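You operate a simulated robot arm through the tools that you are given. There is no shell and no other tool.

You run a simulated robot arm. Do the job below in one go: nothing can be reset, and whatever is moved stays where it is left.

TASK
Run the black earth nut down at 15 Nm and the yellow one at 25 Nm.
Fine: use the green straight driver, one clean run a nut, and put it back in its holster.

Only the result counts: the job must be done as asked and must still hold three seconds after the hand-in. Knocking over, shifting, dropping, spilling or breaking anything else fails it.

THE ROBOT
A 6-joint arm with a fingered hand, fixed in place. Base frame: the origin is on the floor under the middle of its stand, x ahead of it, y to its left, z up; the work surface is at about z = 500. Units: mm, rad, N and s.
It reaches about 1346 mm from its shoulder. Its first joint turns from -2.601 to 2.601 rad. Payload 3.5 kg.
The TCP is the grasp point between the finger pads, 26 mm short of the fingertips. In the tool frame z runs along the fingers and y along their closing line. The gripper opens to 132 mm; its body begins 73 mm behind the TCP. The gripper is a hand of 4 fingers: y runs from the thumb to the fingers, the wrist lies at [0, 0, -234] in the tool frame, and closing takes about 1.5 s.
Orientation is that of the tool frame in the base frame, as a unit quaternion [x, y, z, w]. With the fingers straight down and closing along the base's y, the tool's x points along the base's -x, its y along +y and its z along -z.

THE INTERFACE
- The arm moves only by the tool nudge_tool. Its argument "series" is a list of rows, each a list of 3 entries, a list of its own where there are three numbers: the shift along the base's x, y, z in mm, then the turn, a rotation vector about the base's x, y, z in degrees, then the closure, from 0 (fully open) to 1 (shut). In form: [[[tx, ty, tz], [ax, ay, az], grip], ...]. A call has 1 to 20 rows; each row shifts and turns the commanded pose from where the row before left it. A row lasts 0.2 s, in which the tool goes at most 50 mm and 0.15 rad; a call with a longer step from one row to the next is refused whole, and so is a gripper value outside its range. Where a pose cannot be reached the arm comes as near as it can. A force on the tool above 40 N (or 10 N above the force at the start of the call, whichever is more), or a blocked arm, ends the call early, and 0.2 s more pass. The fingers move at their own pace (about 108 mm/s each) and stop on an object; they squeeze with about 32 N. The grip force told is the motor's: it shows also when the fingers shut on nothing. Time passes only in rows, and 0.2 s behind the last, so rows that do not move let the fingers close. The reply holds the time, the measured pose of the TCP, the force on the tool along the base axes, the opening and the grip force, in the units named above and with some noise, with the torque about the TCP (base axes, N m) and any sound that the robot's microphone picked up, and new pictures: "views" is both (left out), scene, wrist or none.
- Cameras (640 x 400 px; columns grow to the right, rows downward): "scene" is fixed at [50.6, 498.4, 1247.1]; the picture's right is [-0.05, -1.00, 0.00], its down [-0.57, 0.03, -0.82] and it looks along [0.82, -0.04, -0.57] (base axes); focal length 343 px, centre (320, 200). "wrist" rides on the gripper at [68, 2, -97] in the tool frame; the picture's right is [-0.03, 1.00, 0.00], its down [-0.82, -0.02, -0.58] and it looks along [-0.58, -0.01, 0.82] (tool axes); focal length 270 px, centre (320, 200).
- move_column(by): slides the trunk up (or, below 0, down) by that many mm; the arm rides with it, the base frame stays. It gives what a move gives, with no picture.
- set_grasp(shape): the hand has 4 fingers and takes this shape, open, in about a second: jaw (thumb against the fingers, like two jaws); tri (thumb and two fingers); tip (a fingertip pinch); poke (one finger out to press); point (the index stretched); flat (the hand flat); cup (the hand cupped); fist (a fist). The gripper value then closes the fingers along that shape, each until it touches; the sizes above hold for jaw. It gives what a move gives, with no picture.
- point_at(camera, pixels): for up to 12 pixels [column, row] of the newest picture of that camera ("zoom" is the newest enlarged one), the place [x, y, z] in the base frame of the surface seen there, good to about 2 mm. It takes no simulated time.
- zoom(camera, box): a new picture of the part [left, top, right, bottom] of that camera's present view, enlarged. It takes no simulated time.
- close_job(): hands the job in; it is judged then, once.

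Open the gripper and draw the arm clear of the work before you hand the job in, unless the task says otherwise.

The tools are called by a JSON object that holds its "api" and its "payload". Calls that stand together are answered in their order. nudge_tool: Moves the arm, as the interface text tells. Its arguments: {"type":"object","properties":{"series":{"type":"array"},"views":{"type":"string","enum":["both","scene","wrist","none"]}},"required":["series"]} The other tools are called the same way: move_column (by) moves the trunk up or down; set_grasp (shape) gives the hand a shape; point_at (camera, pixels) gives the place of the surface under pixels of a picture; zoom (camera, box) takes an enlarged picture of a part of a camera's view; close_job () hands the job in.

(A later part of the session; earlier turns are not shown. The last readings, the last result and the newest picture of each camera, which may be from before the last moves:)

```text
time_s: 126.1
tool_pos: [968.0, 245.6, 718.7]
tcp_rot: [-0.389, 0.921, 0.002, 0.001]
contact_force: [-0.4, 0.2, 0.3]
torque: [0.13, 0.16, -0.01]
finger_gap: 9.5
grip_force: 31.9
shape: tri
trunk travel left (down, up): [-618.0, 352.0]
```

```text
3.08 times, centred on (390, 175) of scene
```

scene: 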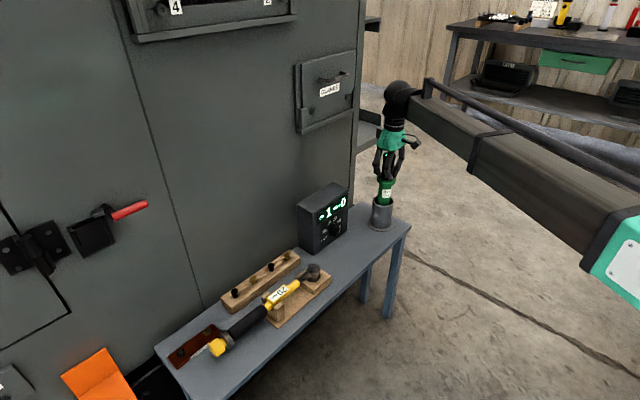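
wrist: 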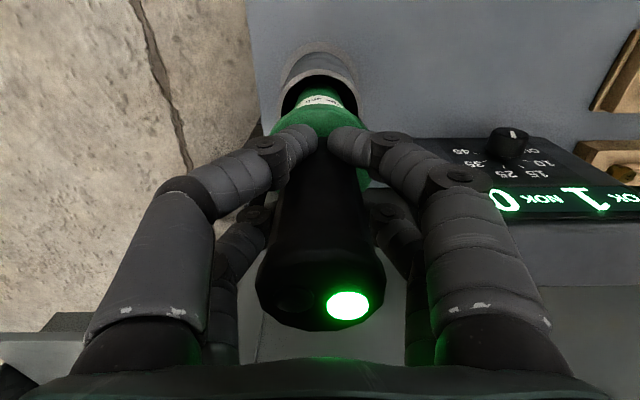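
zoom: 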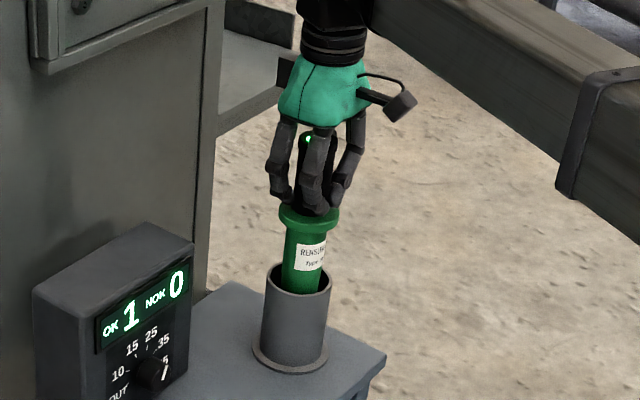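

The grip is slightly off-centre (near digits closer together, gap 9.5 vs 12.1 before). I reopen a little, shift (+2.2,+2.2) toward the far side and close again.

{"api": "nudge_tool", "payload": {"series": [[[0, 0, 0], [0, 0, 0], 0.85], [[0, 0, 0], [0, 0, 0], 0.75], [[0, 0, 0], [0, 0, 0], 0.7], [[1.1, 1.1, 0], [0, 0, 0], 0.7], [[1.1, 1.1, 0], [0, 0, 0], 0.7], [[0, 0, 0], [0, 0, 0], 0.75], [[0, 0, 0], [0, 0, 0], 0.8], [[0, 0, 0], [0, 0, 0], 0.85], [[0, 0, 0], [0, 0, 0], 0.9], [[0, 0, 0], [0, 0, 0], 1.0], [[0, 0, 0], [0, 0, 0], 1.0], [[0, 0, 0], [0, 0, 0], 1.0]], "views": "both"}}

{"api": "zoom", "payload": {"camera": "wrist", "box": [190, 60, 450, 260]}}

```text
time_s: 128.7
tool_pos: [969.6, 246.6, 718.9]
tcp_rot: [-0.39, 0.921, 0.002, 0.001]
contact_force: [0.0, 0.3, -0.4]
torque: [0.09, -0.03, 0.04]
finger_gap: 12.9
grip_force: 32.2
shape: tri
trunk travel left (down, up): [-618.0, 352.0]
```

scene: 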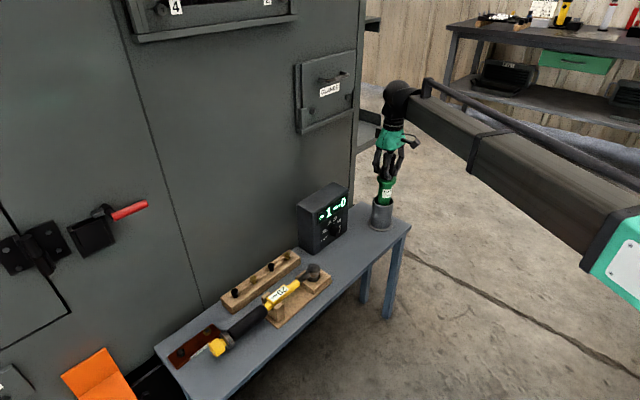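
wrist: 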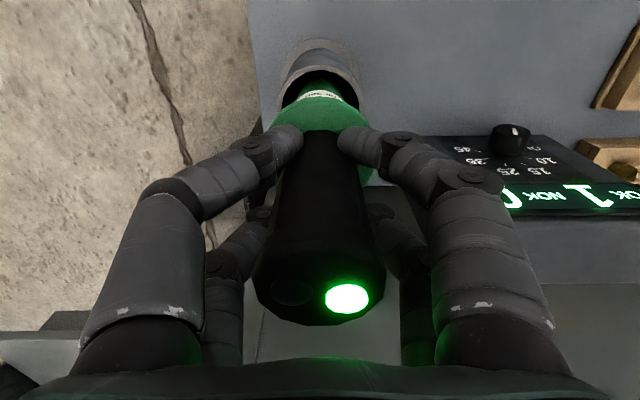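

```text
2.00 times, centred on (320, 160) of wrist
```

zoom: 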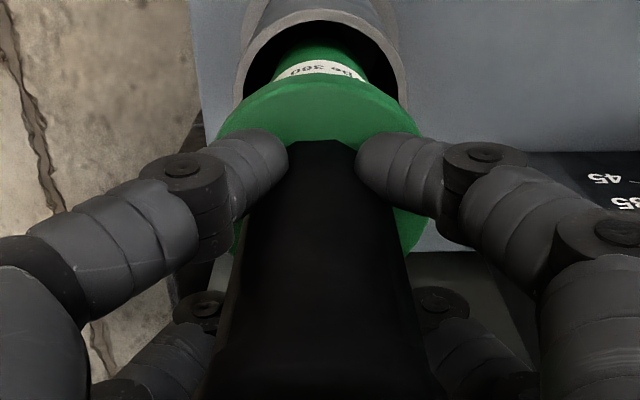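

Well centred now (gap 12.9). I lift 200 mm to clear the holster.

{"api": "move_column", "payload": {"by": 40}}

{"api": "move_column", "payload": {"by": 160}}

{"api": "nudge_tool", "payload": {"series": [[[0, 0, 0], [0, 0, 0], 1.0]], "views": "both"}}

{"api": "zoom", "payload": {"camera": "scene", "box": [340, 90, 440, 240]}}

```text
time_s: 129.5
tool_pos: [969.3, 247.4, 758.6]
tcp_rot: [-0.389, 0.921, 0.002, 0.001]
contact_force: [-0.1, -0.6, -7.8]
torque: [0.0, -0.01, 0.0]
finger_gap: 13.1
grip_force: 31.7
shape: tri
trunk travel left (down, up): [-658.0, 312.0]
```

```text
time_s: 131.4
tool_pos: [969.8, 247.5, 919.3]
tcp_rot: [-0.389, 0.921, 0.001, 0.001]
contact_force: [0.9, -0.7, -7.9]
torque: [0.04, 0.02, -0.04]
finger_gap: 13.0
grip_force: 32.2
shape: tri
trunk travel left (down, up): [-818.0, 152.0]
```

```text
time_s: 131.8
tool_pos: [969.4, 248.7, 918.9]
tcp_rot: [-0.389, 0.921, 0.002, 0.001]
contact_force: [-1.3, -0.1, -8.2]
torque: [0.0, 0.0, -0.01]
finger_gap: 13.0
grip_force: 32.3
shape: tri
trunk travel left (down, up): [-818.0, 152.0]
```

scene: 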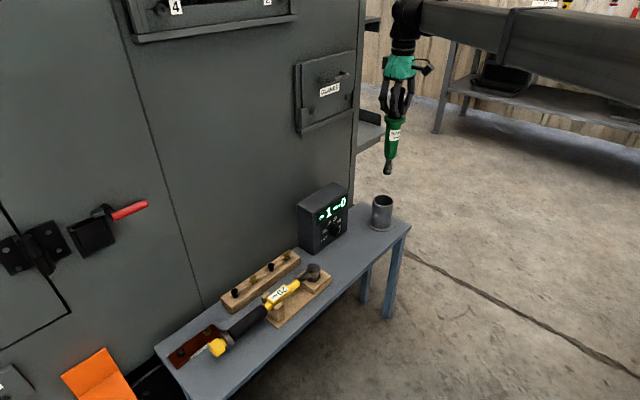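
wrist: 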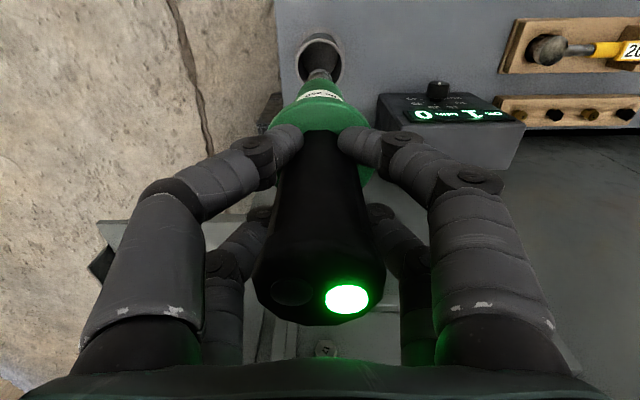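

```text
2.67 times, centred on (390, 165) of scene
```

zoom: 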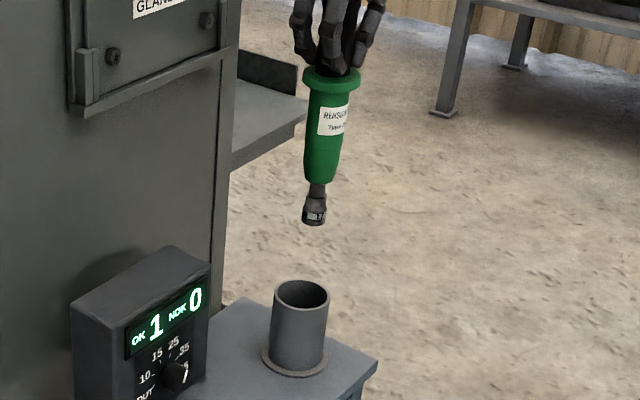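

Held well. I carry it to (700,450) while yawing to 0°.

{"api": "nudge_tool", "payload": {"series": [[[-19.25, 14.43, 0], [0, 0, -3.27], 1], [[-19.25, 14.43, 0], [0, 0, -3.27], 1], [[-19.25, 14.43, 0], [0, 0, -3.27], 1], [[-19.25, 14.43, 0], [0, 0, -3.27], 1], [[-19.25, 14.43, 0], [0, 0, -3.27], 1], [[-19.25, 14.43, 0], [0, 0, -3.27], 1], [[-19.25, 14.43, 0], [0, 0, -3.27], 1], [[-19.25, 14.43, 0], [0, 0, -3.27], 1], [[-19.25, 14.43, 0], [0, 0, -3.27], 1], [[-19.25, 14.43, 0], [0, 0, -3.27], 1], [[-19.25, 14.43, 0], [0, 0, -3.27], 1], [[-19.25, 14.43, 0], [0, 0, -3.27], 1], [[-19.25, 14.43, 0], [0, 0, -3.27], 1], [[-19.25, 14.43, 0], [0, 0, -3.27], 1]], "views": "none"}}

{"api": "nudge_tool", "payload": {"series": [[[-10.25, 21.0, 0], [0, 0, 0], 1], [[-10.25, 21.0, 0], [0, 0, 0], 1], [[-10.25, 21.0, 0], [0, 0, 0], 1], [[-10.25, 21.0, 0], [0, 0, 0], 1], [[-10.25, 21.0, 0], [0, 0, 0], 1], [[-10.25, 21.0, 0], [0, 0, 0], 1], [[-10.25, 21.0, 0], [0, 0, 0], 1], [[-10.25, 21.0, 0], [0, 0, 0], 1], [[-10.25, 21.0, 0], [0, 0, 0], 1], [[-10.25, 21.0, 0], [0, 0, 0], 1], [[-10.25, 21.0, 0], [0, 0, 0], 1], [[-10.25, 21.0, 0], [0, 0, 0], 1], [[-10.25, 21.0, 0], [0, 0, 0], 1], [[-10.25, 21.0, 0], [0, 0, 0], 1]], "views": "both"}}

```text
time_s: 134.8
tool_pos: [701.1, 449.2, 918.9]
tcp_rot: [0.002, 1.0, 0.001, 0.002]
contact_force: [-0.4, 1.0, -7.6]
torque: [-0.03, -0.04, -0.01]
finger_gap: 13.1
grip_force: 32.0
shape: tri
trunk travel left (down, up): [-818.0, 152.0]
```

```text
time_s: 137.8
tool_pos: [560.1, 743.7, 917.9]
tcp_rot: [0.0, 1.0, 0.001, 0.002]
contact_force: [0.2, -0.5, -8.1]
torque: [-0.04, 0.01, 0.01]
finger_gap: 12.6
grip_force: 32.0
shape: tri
trunk travel left (down, up): [-818.0, 152.0]
```

scene: 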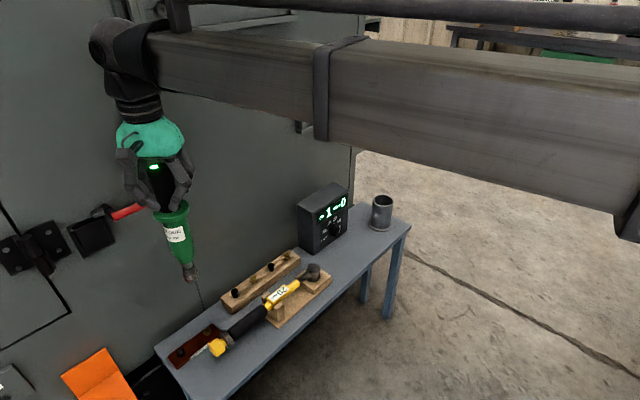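
wrist: 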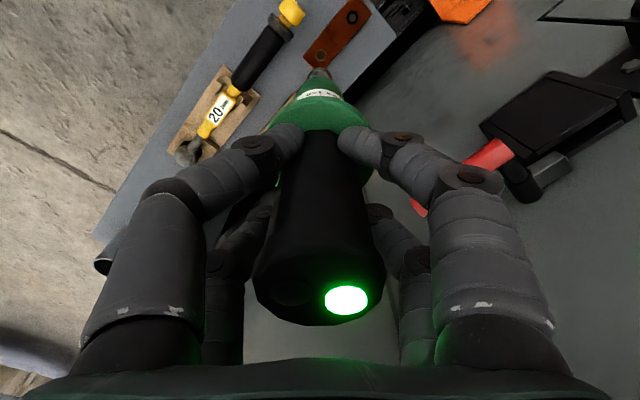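

The red lever's tip (601,807,862) will pass close to the right digits on descent, so I yaw the hand +12° to put the lever in the gap between digits and palm box, and centre over the yellow nut (556.5,744.6).

{"api": "nudge_tool", "payload": {"series": [[[-1.8, 0.5, 0], [0, 0, 6], 1], [[-1.8, 0.4, 0], [0, 0, 6], 1], [[0, 0, 0], [0, 0, 0], 1]], "views": "none"}}

{"api": "move_column", "payload": {"by": -80}}

{"api": "nudge_tool", "payload": {"series": [[[0, 0, 0], [0, 0, 0], 1.0]], "views": "both"}}

{"api": "zoom", "payload": {"camera": "scene", "box": [80, 150, 220, 300]}}

```text
time_s: 138.6
tool_pos: [555.5, 744.5, 918.5]
tcp_rot: [-0.104, 0.995, 0.001, 0.001]
contact_force: [0.0, -0.5, -8.1]
torque: [0.01, -0.03, -0.01]
finger_gap: 12.5
grip_force: 31.4
shape: tri
trunk travel left (down, up): [-818.0, 152.0]
```

```text
time_s: 139.7
tool_pos: [555.1, 744.5, 837.4]
tcp_rot: [-0.105, 0.995, 0.001, 0.002]
contact_force: [-0.2, -0.4, -8.7]
torque: [0.0, -0.02, -0.01]
finger_gap: 12.2
grip_force: 32.1
shape: tri
trunk travel left (down, up): [-738.0, 232.0]
```

```text
time_s: 140.1
tool_pos: [555.0, 743.4, 838.2]
tcp_rot: [-0.105, 0.994, 0.0, 0.002]
contact_force: [-0.5, 0.1, -7.4]
torque: [0.04, -0.02, 0.0]
finger_gap: 12.4
grip_force: 32.2
shape: tri
trunk travel left (down, up): [-738.0, 232.0]
```

scene: 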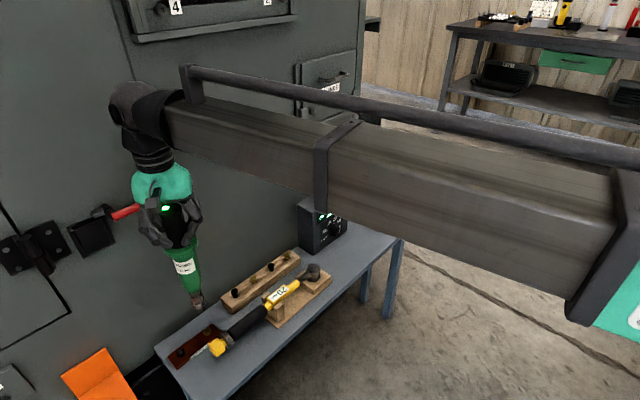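
wrist: 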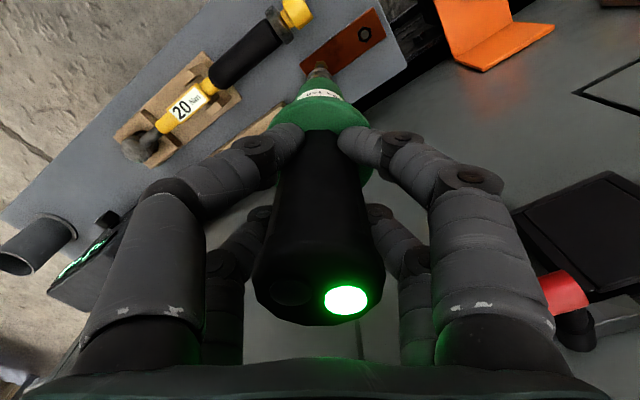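

```text
2.67 times, centred on (150, 225) of scene
```

zoom: 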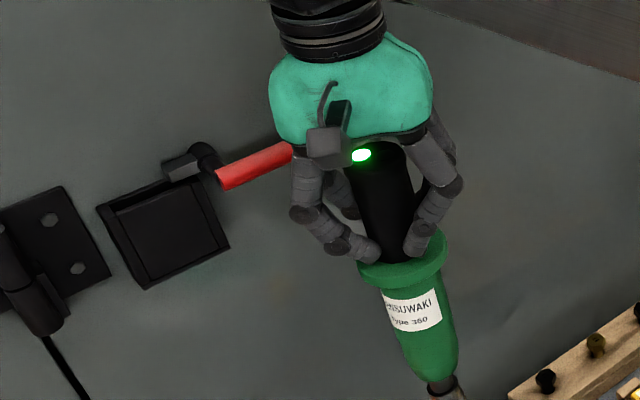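

No contact with the lever (it passes behind the digits). I lower another 70 mm to bring the socket to about z 554.

{"api": "move_column", "payload": {"by": -35}}

{"api": "move_column", "payload": {"by": -35}}

{"api": "nudge_tool", "payload": {"series": [[[0, 0, 0], [0, 0, 0], 1.0]], "views": "both"}}

{"api": "zoom", "payload": {"camera": "scene", "box": [185, 300, 235, 340]}}

```text
time_s: 140.9
tool_pos: [554.8, 744.1, 805.0]
tcp_rot: [-0.104, 0.995, 0.001, 0.002]
contact_force: [-0.7, 0.0, -8.3]
torque: [0.01, -0.02, 0.03]
finger_gap: 12.1
grip_force: 32.2
shape: tri
trunk travel left (down, up): [-703.0, 267.0]
```

```text
time_s: 141.7
tool_pos: [556.0, 744.8, 769.0]
tcp_rot: [-0.105, 0.995, 0.0, 0.001]
contact_force: [-0.1, -0.1, -9.3]
torque: [0.01, -0.04, 0.01]
finger_gap: 12.5
grip_force: 31.8
shape: tri
trunk travel left (down, up): [-668.0, 302.0]
```

```text
time_s: 142.1
tool_pos: [554.3, 744.1, 767.4]
tcp_rot: [-0.104, 0.995, 0.001, 0.001]
contact_force: [-0.1, -0.4, -8.3]
torque: [-0.03, -0.01, 0.01]
finger_gap: 12.4
grip_force: 31.8
shape: tri
trunk travel left (down, up): [-668.0, 302.0]
```

scene: 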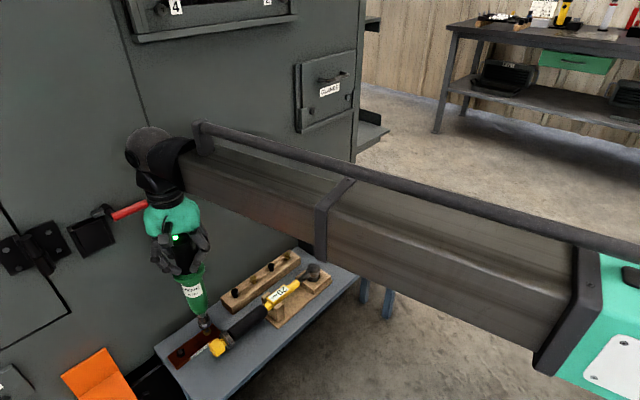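
wrist: 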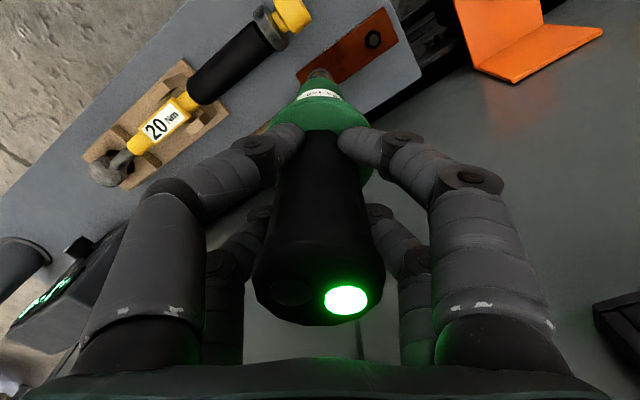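

```text
10.00 times, centred on (210, 320) of scene
```

zoom: 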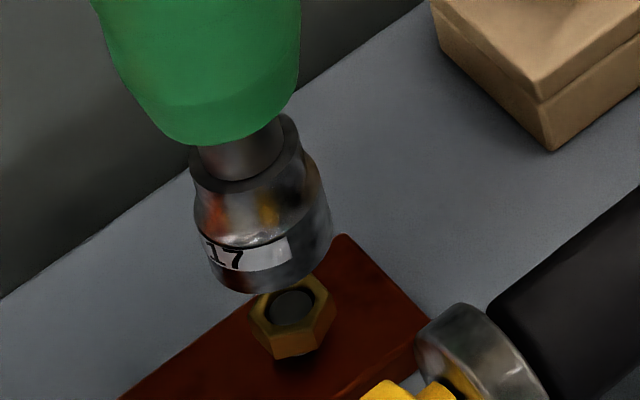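

The socket hangs over the yellow nut. I lower 25 mm to just above it and fit the socket axis.

{"api": "move_column", "payload": {"by": -25}}

{"api": "nudge_tool", "payload": {"series": [[[0, 0, 0], [0, 0, 0], 1.0]], "views": "scene"}}

{"api": "zoom", "payload": {"camera": "scene", "box": [185, 310, 235, 350]}}

```text
time_s: 142.8
tool_pos: [555.3, 743.0, 744.5]
tcp_rot: [-0.105, 0.994, 0.001, 0.002]
contact_force: [0.0, 0.2, -7.4]
torque: [0.02, -0.01, 0.01]
finger_gap: 12.7
grip_force: 32.0
shape: tri
trunk travel left (down, up): [-643.0, 327.0]
```

```text
time_s: 143.2
tool_pos: [555.2, 744.0, 743.8]
tcp_rot: [-0.105, 0.995, 0.001, 0.001]
contact_force: [0.3, 0.5, -7.9]
torque: [-0.01, -0.02, -0.01]
finger_gap: 12.4
grip_force: 32.0
shape: tri
trunk travel left (down, up): [-643.0, 327.0]
```

scene: 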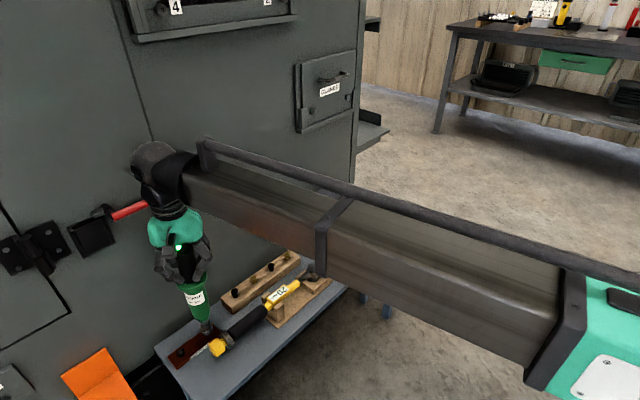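

```text
10.00 times, centred on (210, 330) of scene
```

zoom: 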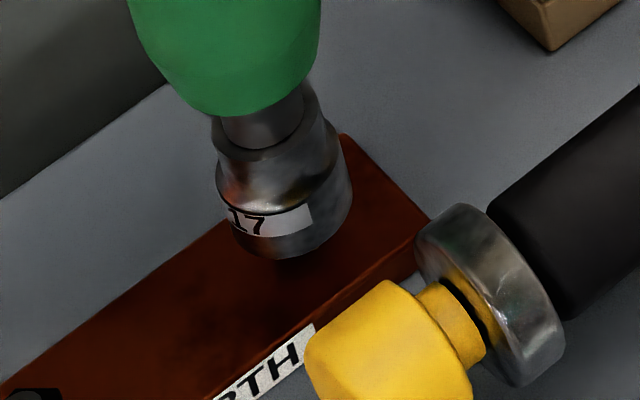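

I sample the socket's surface to fit its axis.

{"api": "point_at", "payload": {"camera": "zoom", "pixels": [[228, 205], [238, 228], [252, 243], [272, 253], [292, 253], [312, 246], [332, 228], [345, 205], [345, 180], [255, 190], [285, 192], [315, 185]]}}

{"api": "point_at", "payload": {"camera": "zoom", "pixels": [[240, 215], [260, 225], [280, 228], [300, 225], [320, 215], [335, 200], [285, 256], [265, 252], [305, 252], [170, 60], [220, 90], [290, 70]]}}

```text
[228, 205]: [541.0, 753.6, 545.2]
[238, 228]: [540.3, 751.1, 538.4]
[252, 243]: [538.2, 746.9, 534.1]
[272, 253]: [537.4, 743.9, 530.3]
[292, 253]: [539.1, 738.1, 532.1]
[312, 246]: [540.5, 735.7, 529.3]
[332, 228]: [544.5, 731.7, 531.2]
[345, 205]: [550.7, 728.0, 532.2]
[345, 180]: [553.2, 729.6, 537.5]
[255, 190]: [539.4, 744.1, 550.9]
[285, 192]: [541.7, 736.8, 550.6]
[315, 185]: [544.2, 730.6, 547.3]
```

```text
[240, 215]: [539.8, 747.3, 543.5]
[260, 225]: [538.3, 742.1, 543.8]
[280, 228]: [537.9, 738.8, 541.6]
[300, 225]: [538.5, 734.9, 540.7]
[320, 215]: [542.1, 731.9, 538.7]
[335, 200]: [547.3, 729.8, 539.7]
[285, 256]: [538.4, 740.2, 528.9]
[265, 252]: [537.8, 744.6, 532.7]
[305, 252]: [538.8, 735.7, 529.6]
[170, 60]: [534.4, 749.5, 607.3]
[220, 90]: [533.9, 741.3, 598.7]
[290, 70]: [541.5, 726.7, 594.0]
```

The fitted socket axis is (553.1,743.6) versus the nut at about (556.5,744.6); the image agrees. I shift (+3.6,+1.0) and re-check with a second fit.

{"api": "nudge_tool", "payload": {"series": [[[1.8, 0.5, 0], [0, 0, 0], 1.0], [[1.8, 0.5, 0], [0, 0, 0], 1.0], [[0, 0, 0], [0, 0, 0], 1.0]], "views": "scene"}}

{"api": "move_column", "payload": {"by": -5}}

{"api": "zoom", "payload": {"camera": "scene", "box": [185, 310, 235, 350]}}

```text
time_s: 144.0
tool_pos: [558.6, 746.2, 742.4]
tcp_rot: [-0.105, 0.995, 0.001, 0.002]
contact_force: [0.3, -0.2, -9.5]
torque: [-0.02, -0.03, 0.0]
finger_gap: 12.4
grip_force: 31.8
shape: tri
trunk travel left (down, up): [-643.0, 327.0]
```

scene: 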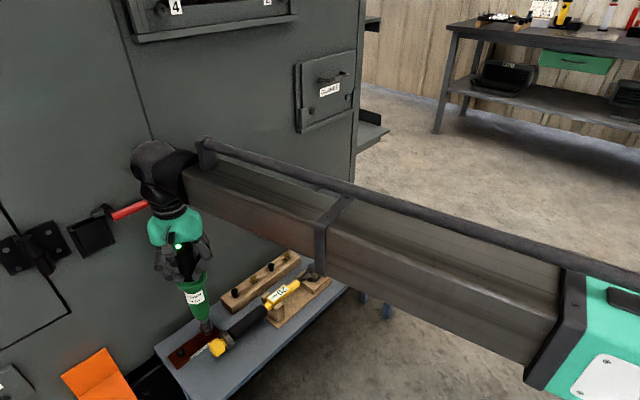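

```text
time_s: 144.6
tool_pos: [557.5, 745.2, 738.7]
tcp_rot: [-0.105, 0.995, 0.0, 0.001]
contact_force: [0.3, 0.2, -8.1]
torque: [0.01, -0.03, -0.01]
finger_gap: 12.3
grip_force: 32.0
shape: tri
trunk travel left (down, up): [-638.0, 332.0]
```

```text
10.00 times, centred on (210, 330) of scene
```

zoom: 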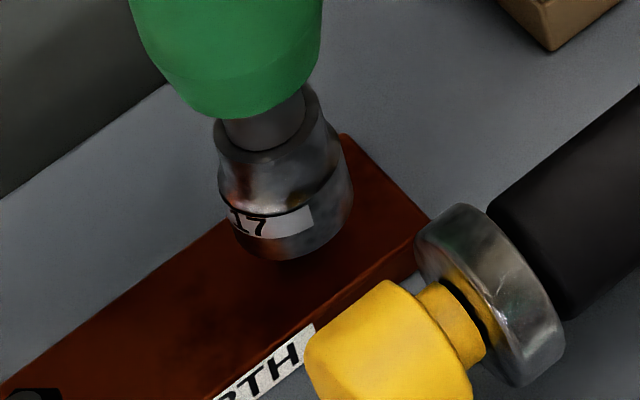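

I sample again for a second fit at this height (socket z≈524).

{"api": "point_at", "payload": {"camera": "zoom", "pixels": [[228, 208], [238, 230], [252, 245], [272, 254], [292, 255], [312, 248], [332, 230], [347, 207], [347, 182], [255, 195], [285, 195], [315, 188]]}}

{"api": "point_at", "payload": {"camera": "zoom", "pixels": [[240, 218], [260, 228], [280, 231], [300, 228], [320, 218], [336, 202], [287, 258], [267, 255], [307, 254], [170, 60], [220, 90], [290, 75]]}}

```text
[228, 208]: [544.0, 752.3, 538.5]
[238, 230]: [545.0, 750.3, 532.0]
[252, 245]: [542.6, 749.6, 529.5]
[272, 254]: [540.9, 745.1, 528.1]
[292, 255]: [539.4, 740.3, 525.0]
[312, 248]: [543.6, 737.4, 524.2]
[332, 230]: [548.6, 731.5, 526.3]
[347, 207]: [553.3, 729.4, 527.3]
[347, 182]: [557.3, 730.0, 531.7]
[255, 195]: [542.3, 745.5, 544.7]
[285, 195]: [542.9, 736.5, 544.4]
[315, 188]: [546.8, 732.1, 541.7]
```

```text
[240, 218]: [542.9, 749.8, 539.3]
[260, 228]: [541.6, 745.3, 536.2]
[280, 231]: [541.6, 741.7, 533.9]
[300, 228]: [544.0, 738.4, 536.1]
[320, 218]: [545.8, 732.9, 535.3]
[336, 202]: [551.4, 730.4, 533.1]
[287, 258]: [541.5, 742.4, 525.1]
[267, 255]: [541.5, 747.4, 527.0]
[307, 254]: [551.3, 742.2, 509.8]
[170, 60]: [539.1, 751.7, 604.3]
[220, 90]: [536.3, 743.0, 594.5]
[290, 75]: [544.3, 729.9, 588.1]
```

The fit now gives (556.4,745.0), matching the nut. I nudge +0.5 mm in x and lower in small steps.

{"api": "nudge_tool", "payload": {"series": [[[0.5, 0, 0], [0, 0, 0], 1.0], [[0, 0, 0], [0, 0, 0], 1.0]], "views": "none"}}

{"api": "move_column", "payload": {"by": -2}}

{"api": "move_column", "payload": {"by": -2}}

```text
time_s: 145.2
tool_pos: [558.5, 744.2, 739.5]
tcp_rot: [-0.105, 0.994, 0.001, 0.001]
contact_force: [0.0, 0.6, -7.3]
torque: [-0.01, 0.01, 0.01]
finger_gap: 12.6
grip_force: 31.9
shape: tri
trunk travel left (down, up): [-638.0, 332.0]
```

```text
time_s: 145.7
tool_pos: [558.6, 745.0, 735.7]
tcp_rot: [-0.104, 0.995, 0.002, 0.002]
contact_force: [-0.5, -0.1, -6.9]
torque: [0.05, -0.03, 0.0]
finger_gap: 12.6
grip_force: 31.9
shape: tri
trunk travel left (down, up): [-636.0, 334.0]
```

```text
time_s: 146.2
tool_pos: [558.9, 744.2, 735.4]
tcp_rot: [-0.105, 0.995, 0.001, 0.002]
contact_force: [0.1, -0.6, -7.6]
torque: [0.07, -0.03, -0.02]
finger_gap: 12.6
grip_force: 32.7
shape: tri
trunk travel left (down, up): [-634.0, 336.0]
```

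The socket is slipping over the nut (no vertical force at z≈520). I continue 2 mm at a time.

{"api": "move_column", "payload": {"by": -2}}

{"api": "move_column", "payload": {"by": -1.5}}

```text
time_s: 146.7
tool_pos: [559.9, 745.4, 733.3]
tcp_rot: [-0.105, 0.995, 0.001, 0.002]
contact_force: [0.8, 0.2, -8.5]
torque: [0.05, 0.03, 0.01]
finger_gap: 12.5
grip_force: 32.0
shape: tri
trunk travel left (down, up): [-632.0, 338.0]
```

```text
time_s: 147.2
tool_pos: [559.3, 743.6, 731.0]
tcp_rot: [-0.104, 0.995, 0.001, 0.002]
contact_force: [0.8, 1.2, -2.8]
torque: [0.05, -0.05, 0.03]
finger_gap: 12.3
grip_force: 32.2
shape: tri
trunk travel left (down, up): [-631.0, 339.0]
```

Light contact begins (about 5 N). I check the picture before pressing further.

{"api": "zoom", "payload": {"camera": "scene", "box": [185, 310, 235, 350]}}

{"api": "zoom", "payload": {"camera": "scene", "box": [130, 200, 260, 360]}}

```text
10.00 times, centred on (210, 330) of scene
```

zoom: 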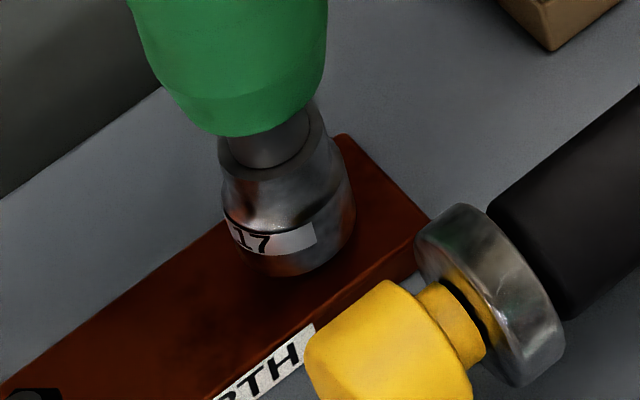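

```text
2.50 times, centred on (195, 280) of scene
```

zoom: 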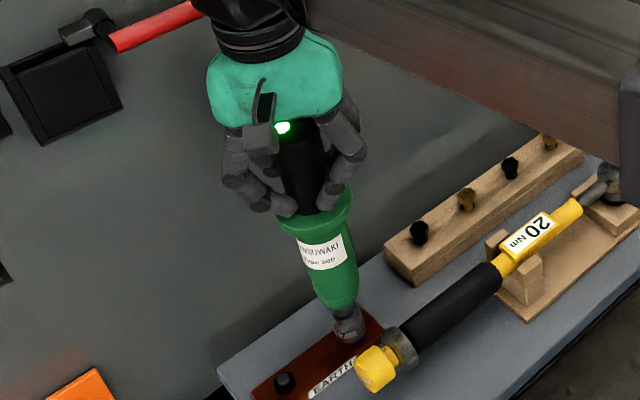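

The socket sits upright over the nut. I press 1 mm more.

{"api": "move_column", "payload": {"by": -1}}

{"api": "nudge_tool", "payload": {"series": [[[0, 0, 0], [0, 0, 0], 1.0]], "views": "scene"}}

{"api": "zoom", "payload": {"camera": "scene", "box": [185, 310, 235, 350]}}

```text
time_s: 147.7
tool_pos: [558.6, 745.3, 730.1]
tcp_rot: [-0.104, 0.995, 0.002, 0.002]
contact_force: [0.4, 0.1, -8.6]
torque: [0.13, -0.04, -0.31]
finger_gap: 10.1
grip_force: 32.3
shape: tri
trunk travel left (down, up): [-630.0, 340.0]
```

```text
time_s: 148.1
tool_pos: [559.3, 745.1, 731.6]
tcp_rot: [-0.105, 0.994, 0.002, 0.001]
contact_force: [0.4, -0.7, -7.9]
torque: [0.16, -0.12, -0.3]
finger_gap: 9.9
grip_force: 31.9
shape: tri
trunk travel left (down, up): [-630.0, 340.0]
```

scene: 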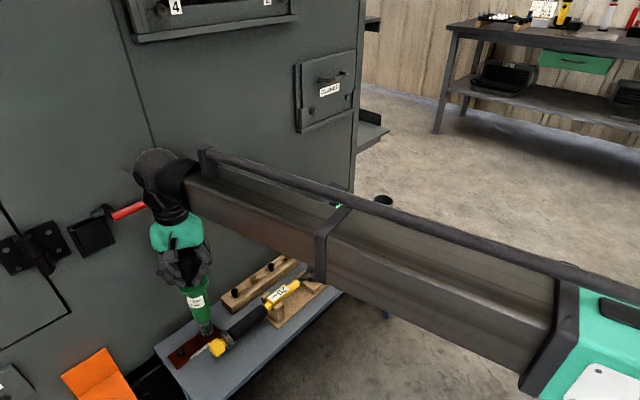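

```text
10.00 times, centred on (210, 330) of scene
```

zoom: 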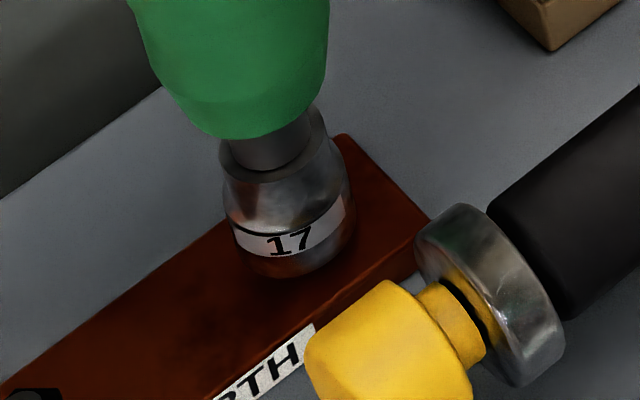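

The driver has started turning (lamp off, socket label turned, -0.3 Nm) just as with the black nut. I keep following with 2 mm of press, as before.

{"api": "move_column", "payload": {"by": -2}}

{"api": "nudge_tool", "payload": {"series": [[[0, 0, 0], [0, 0, 0], 1.0]], "views": "scene"}}

{"api": "zoom", "payload": {"camera": "scene", "box": [130, 200, 260, 360]}}

```text
time_s: 148.7
tool_pos: [559.2, 746.0, 729.7]
tcp_rot: [-0.104, 0.995, 0.002, 0.003]
contact_force: [0.6, 0.6, 0.9]
torque: [0.22, -0.09, -0.04]
finger_gap: 9.9
grip_force: 31.7
shape: tri
trunk travel left (down, up): [-628.0, 342.0]
```

```text
time_s: 149.1
tool_pos: [559.3, 744.4, 728.2]
tcp_rot: [-0.105, 0.995, 0.002, 0.002]
contact_force: [1.1, 1.6, 2.9]
torque: [0.21, -0.12, 0.02]
finger_gap: 9.7
grip_force: 31.9
shape: tri
trunk travel left (down, up): [-628.0, 342.0]
```

scene: 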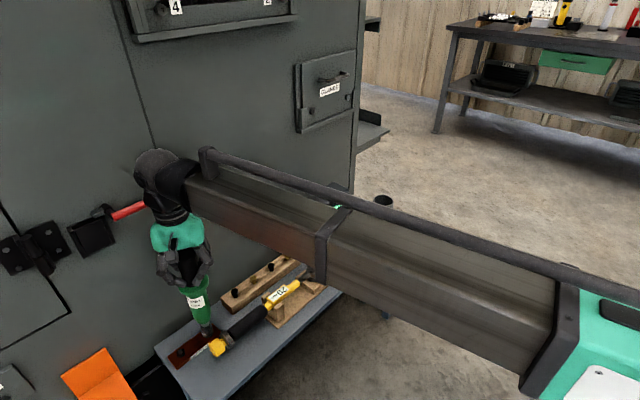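

```text
2.50 times, centred on (195, 280) of scene
```

zoom: 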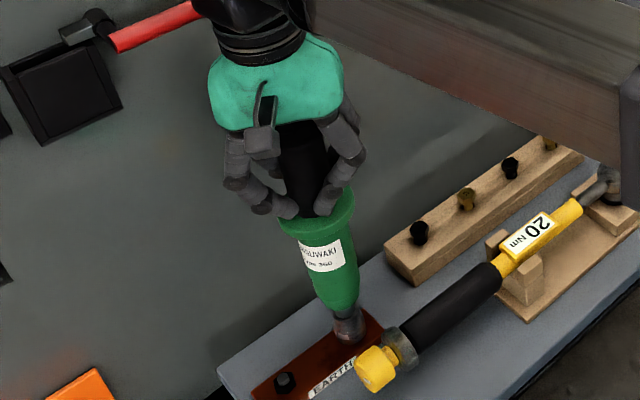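

The lamp is off (cycle in progress, counters not yet advanced); press is about 11 N. I press 1.5 mm more and hold.

{"api": "move_column", "payload": {"by": -1.5}}

{"api": "nudge_tool", "payload": {"series": [[[0, 0, 0], [0, 0, 0], 1.0], [[0, 0, 0], [0, 0, 0], 1.0]], "views": "both"}}

{"api": "zoom", "payload": {"camera": "wrist", "box": [200, 200, 420, 350]}}

{"api": "zoom", "payload": {"camera": "scene", "box": [300, 170, 400, 240]}}

```text
time_s: 149.6
tool_pos: [558.6, 743.6, 728.8]
tcp_rot: [-0.104, 0.995, 0.003, 0.003]
contact_force: [0.8, 2.0, 17.3]
torque: [0.3, -0.2, -0.07]
finger_gap: 10.1
grip_force: 31.9
shape: tri
trunk travel left (down, up): [-626.0, 344.0]
```

```text
time_s: 150.2
tool_pos: [558.4, 744.4, 728.9]
tcp_rot: [-0.104, 0.995, 0.002, 0.002]
contact_force: [0.8, 2.0, 19.1]
torque: [0.31, -0.19, -0.06]
finger_gap: 10.1
grip_force: 32.2
shape: tri
trunk travel left (down, up): [-626.0, 344.0]
```

scene: 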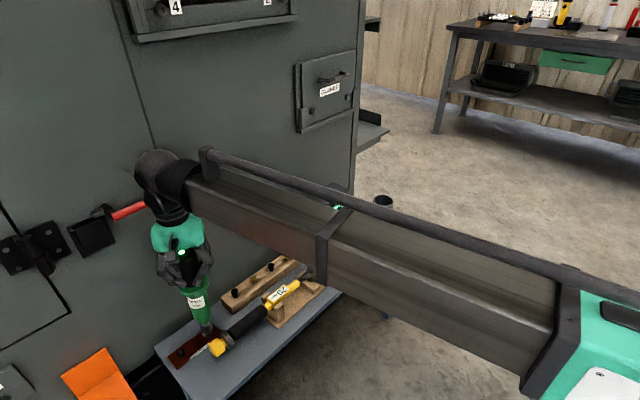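
wrist: 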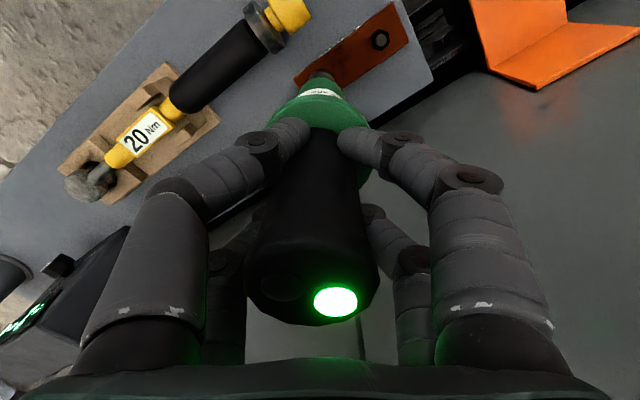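

```text
2.67 times, centred on (310, 275) of wrist
```

zoom: 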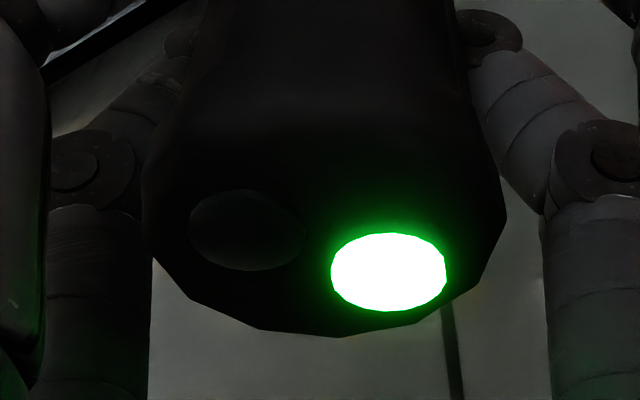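

```text
5.71 times, centred on (350, 205) of scene
```

zoom: 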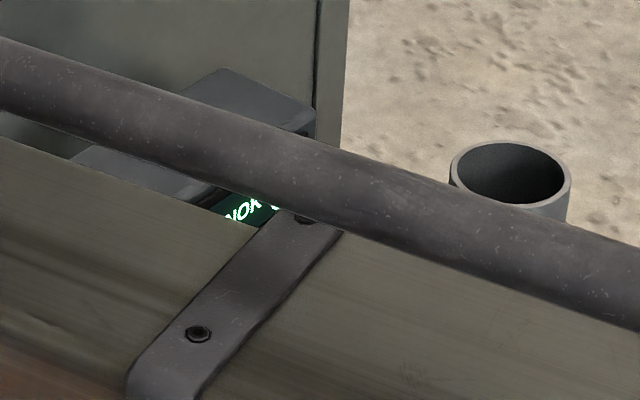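

Green lamp again after a single run. I lift straight off the nut by 190 mm and read the counters.

{"api": "move_column", "payload": {"by": 190}}

{"api": "nudge_tool", "payload": {"series": [[[0, 0, 0], [0, 0, 0], 1.0]], "views": "both"}}

{"api": "zoom", "payload": {"camera": "scene", "box": [290, 170, 410, 250]}}

{"api": "zoom", "payload": {"camera": "scene", "box": [155, 300, 255, 370]}}

```text
time_s: 152.2
tool_pos: [559.7, 745.0, 915.7]
tcp_rot: [-0.105, 0.994, 0.0, 0.001]
contact_force: [1.0, 0.0, -8.2]
torque: [0.06, -0.05, 0.01]
finger_gap: 9.6
grip_force: 31.6
shape: tri
trunk travel left (down, up): [-816.0, 154.0]
```

```text
time_s: 152.7
tool_pos: [559.4, 746.0, 917.0]
tcp_rot: [-0.104, 0.995, 0.001, 0.001]
contact_force: [0.6, 0.4, -7.9]
torque: [0.01, -0.06, 0.0]
finger_gap: 9.7
grip_force: 32.0
shape: tri
trunk travel left (down, up): [-816.0, 154.0]
```

scene: 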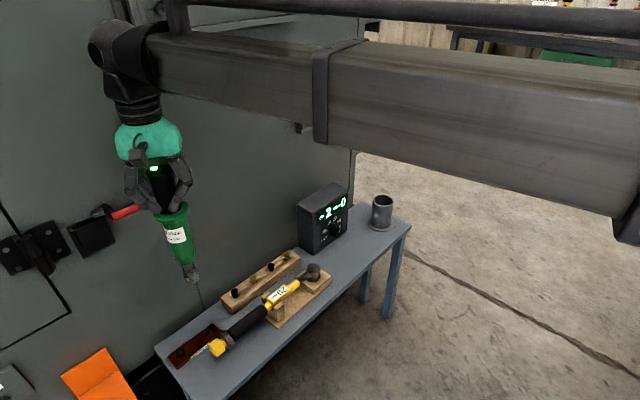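
wrist: 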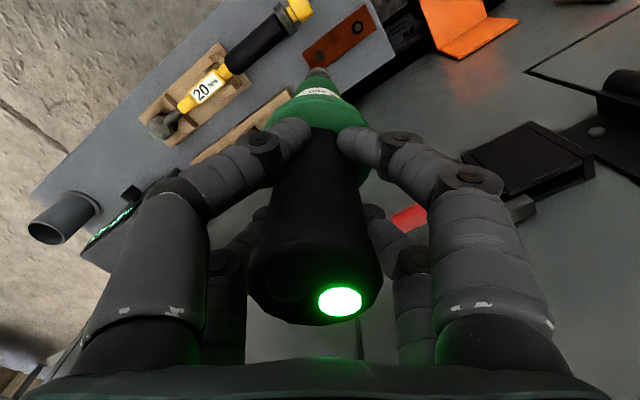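

```text
5.00 times, centred on (350, 210) of scene
```

zoom: 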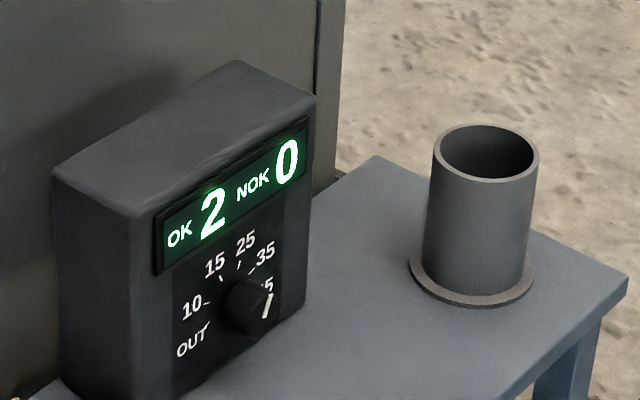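

```text
5.71 times, centred on (205, 335) of scene
```

zoom: 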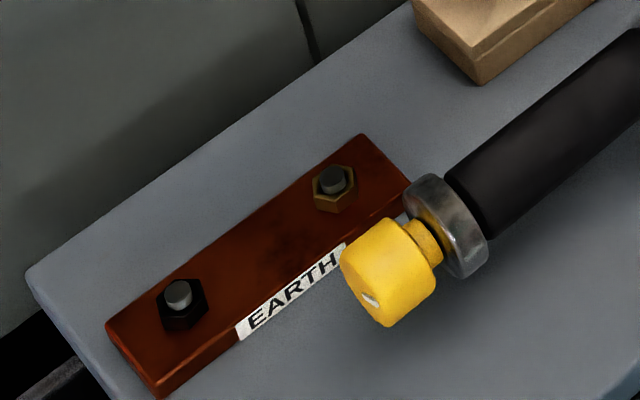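

The display reads OK 2 / NOK 0 and both nuts are down. I now carry the driver back to the holster along the same path.

{"api": "nudge_tool", "payload": {"series": [[[10.25, -21.0, 0], [0, 0, 0], 1], [[10.25, -21.0, 0], [0, 0, 0], 1], [[10.25, -21.0, 0], [0, 0, 0], 1], [[10.25, -21.0, 0], [0, 0, 0], 1], [[10.25, -21.0, 0], [0, 0, 0], 1], [[10.25, -21.0, 0], [0, 0, 0], 1], [[10.25, -21.0, 0], [0, 0, 0], 1], [[10.25, -21.0, 0], [0, 0, 0], 1], [[10.25, -21.0, 0], [0, 0, 0], 1], [[10.25, -21.0, 0], [0, 0, 0], 1], [[10.25, -21.0, 0], [0, 0, 0], 1], [[10.25, -21.0, 0], [0, 0, 0], 1], [[10.25, -21.0, 0], [0, 0, 0], 1], [[10.25, -21.0, 0], [0, 0, 0], 1]], "views": "none"}}

{"api": "nudge_tool", "payload": {"series": [[[19.07, -14.4, 0], [0, 0, 2.41], 1], [[19.07, -14.4, 0], [0, 0, 2.41], 1], [[19.07, -14.4, 0], [0, 0, 2.41], 1], [[19.07, -14.4, 0], [0, 0, 2.41], 1], [[19.07, -14.4, 0], [0, 0, 2.41], 1], [[19.07, -14.4, 0], [0, 0, 2.41], 1], [[19.07, -14.4, 0], [0, 0, 2.41], 1], [[19.07, -14.4, 0], [0, 0, 2.41], 1], [[19.07, -14.4, 0], [0, 0, 2.41], 1], [[19.07, -14.4, 0], [0, 0, 2.41], 1], [[19.07, -14.4, 0], [0, 0, 2.41], 1], [[19.07, -14.4, 0], [0, 0, 2.41], 1], [[19.07, -14.4, 0], [0, 0, 2.41], 1], [[19.07, -14.4, 0], [0, 0, 2.41], 1], [[0, 0, 0], [0, 0, 0], 1]], "views": "both"}}

```text
time_s: 155.7
tool_pos: [702.0, 453.0, 916.1]
tcp_rot: [-0.105, 0.994, 0.0, 0.001]
contact_force: [-0.3, 0.2, -7.8]
torque: [0.03, -0.01, 0.02]
finger_gap: 9.5
grip_force: 32.0
shape: tri
trunk travel left (down, up): [-816.0, 154.0]
```

```text
time_s: 158.8
tool_pos: [969.9, 249.4, 917.2]
tcp_rot: [-0.39, 0.921, 0.003, 0.001]
contact_force: [-0.3, -0.1, -8.6]
torque: [0.03, -0.03, -0.01]
finger_gap: 9.2
grip_force: 31.9
shape: tri
trunk travel left (down, up): [-816.0, 154.0]
```

scene: 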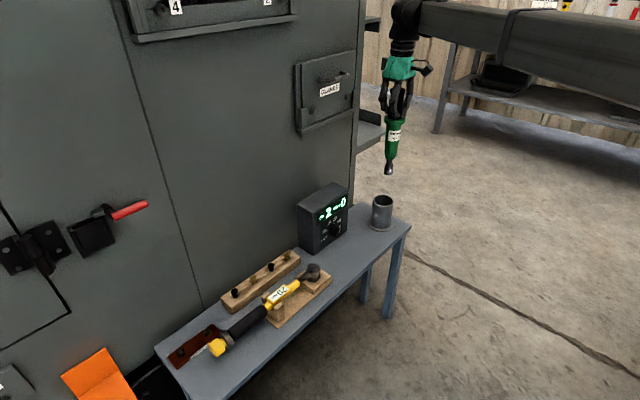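
wrist: 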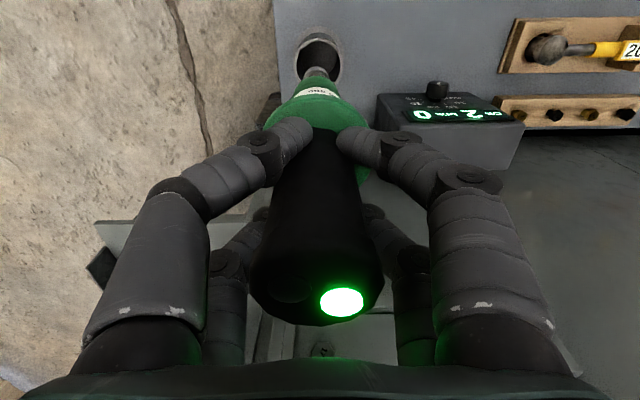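

Over the holster again. I lower 90 mm so the socket is just above the rim and measure both axes.

{"api": "move_column", "payload": {"by": -90}}

{"api": "nudge_tool", "payload": {"series": [[[0, 0, 0], [0, 0, 0], 1.0]], "views": "both"}}

{"api": "zoom", "payload": {"camera": "scene", "box": [365, 170, 405, 220]}}

{"api": "zoom", "payload": {"camera": "wrist", "box": [260, 30, 380, 140]}}

```text
time_s: 160.1
tool_pos: [969.0, 249.7, 825.7]
tcp_rot: [-0.388, 0.921, 0.002, 0.001]
contact_force: [-0.2, -0.2, -7.1]
torque: [0.05, -0.03, 0.02]
finger_gap: 9.3
grip_force: 31.4
shape: tri
trunk travel left (down, up): [-726.0, 244.0]
```

```text
time_s: 160.5
tool_pos: [969.0, 249.1, 827.3]
tcp_rot: [-0.389, 0.921, 0.003, 0.002]
contact_force: [-0.3, -0.5, -9.0]
torque: [0.03, 0.03, 0.0]
finger_gap: 9.4
grip_force: 32.4
shape: tri
trunk travel left (down, up): [-726.0, 244.0]
```

scene: 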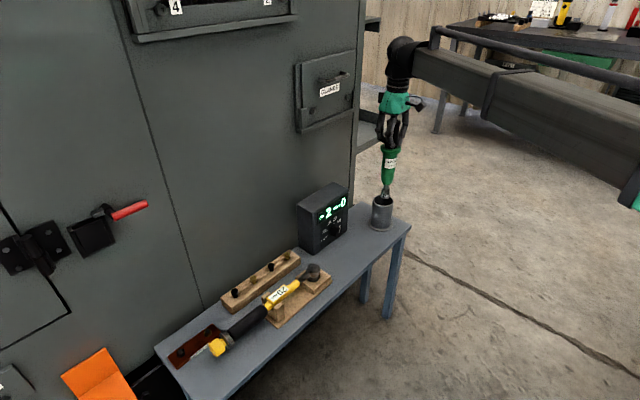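
wrist: 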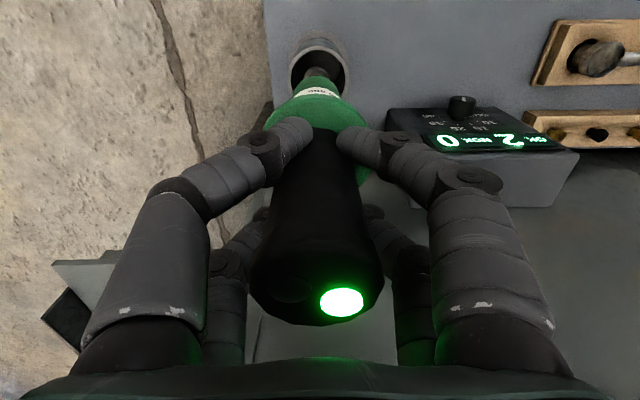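

```text
8.00 times, centred on (385, 195) of scene
```

zoom: 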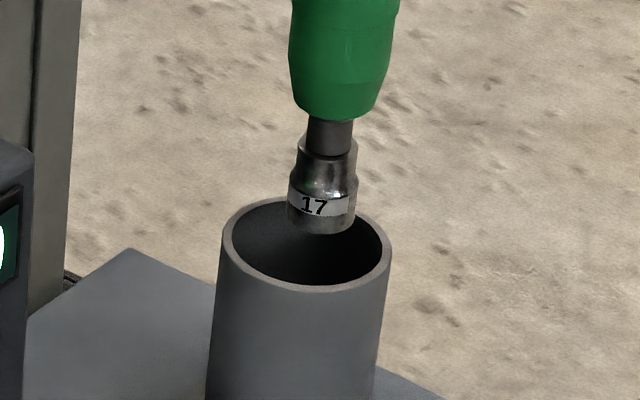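

```text
3.64 times, centred on (320, 85) of wrist
```

zoom: 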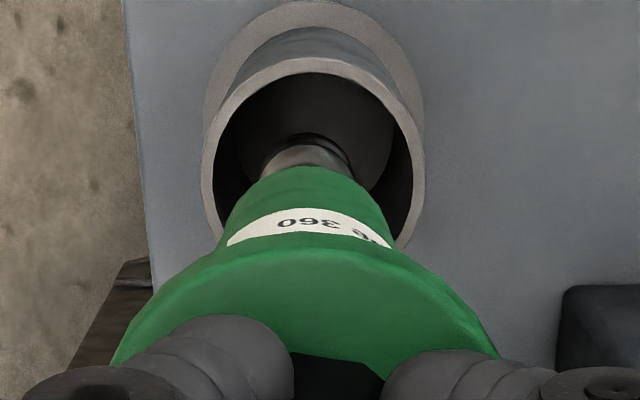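

I sample the rim and socket from the wrist zoom.

{"api": "point_at", "payload": {"camera": "zoom", "pixels": [[314, 65], [208, 165], [419, 165], [240, 97], [390, 97], [213, 215], [412, 215], [306, 138], [285, 148], [330, 148], [306, 150], [270, 160]]}}

{"api": "zoom", "payload": {"camera": "scene", "box": [365, 170, 405, 220]}}

{"api": "point_at", "payload": {"camera": "zoom", "pixels": [[296, 222], [310, 230], [325, 231], [340, 228], [350, 222], [296, 205], [320, 190], [345, 195], [353, 205], [300, 190], [325, 215], [340, 180]]}}

```text
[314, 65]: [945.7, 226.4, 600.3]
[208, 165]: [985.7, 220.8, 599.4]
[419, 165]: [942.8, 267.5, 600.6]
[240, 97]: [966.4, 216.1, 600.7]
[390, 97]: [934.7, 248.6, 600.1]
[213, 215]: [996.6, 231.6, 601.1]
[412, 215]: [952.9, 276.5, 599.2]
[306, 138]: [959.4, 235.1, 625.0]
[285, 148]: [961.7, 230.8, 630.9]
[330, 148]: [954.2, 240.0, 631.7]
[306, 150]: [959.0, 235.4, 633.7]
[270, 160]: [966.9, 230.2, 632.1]
```

```text
8.00 times, centred on (385, 195) of scene
```

zoom: 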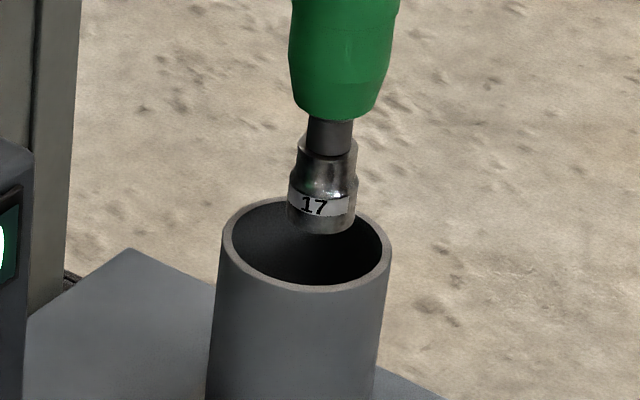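

```text
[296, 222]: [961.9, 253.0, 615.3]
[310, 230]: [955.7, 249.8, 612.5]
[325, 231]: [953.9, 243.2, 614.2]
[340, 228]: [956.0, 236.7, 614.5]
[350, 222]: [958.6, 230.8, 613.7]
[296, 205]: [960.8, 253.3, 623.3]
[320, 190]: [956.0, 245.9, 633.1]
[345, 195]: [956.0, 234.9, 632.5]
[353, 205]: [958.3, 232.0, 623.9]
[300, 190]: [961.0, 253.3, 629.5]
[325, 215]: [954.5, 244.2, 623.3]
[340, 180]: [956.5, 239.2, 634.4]
```

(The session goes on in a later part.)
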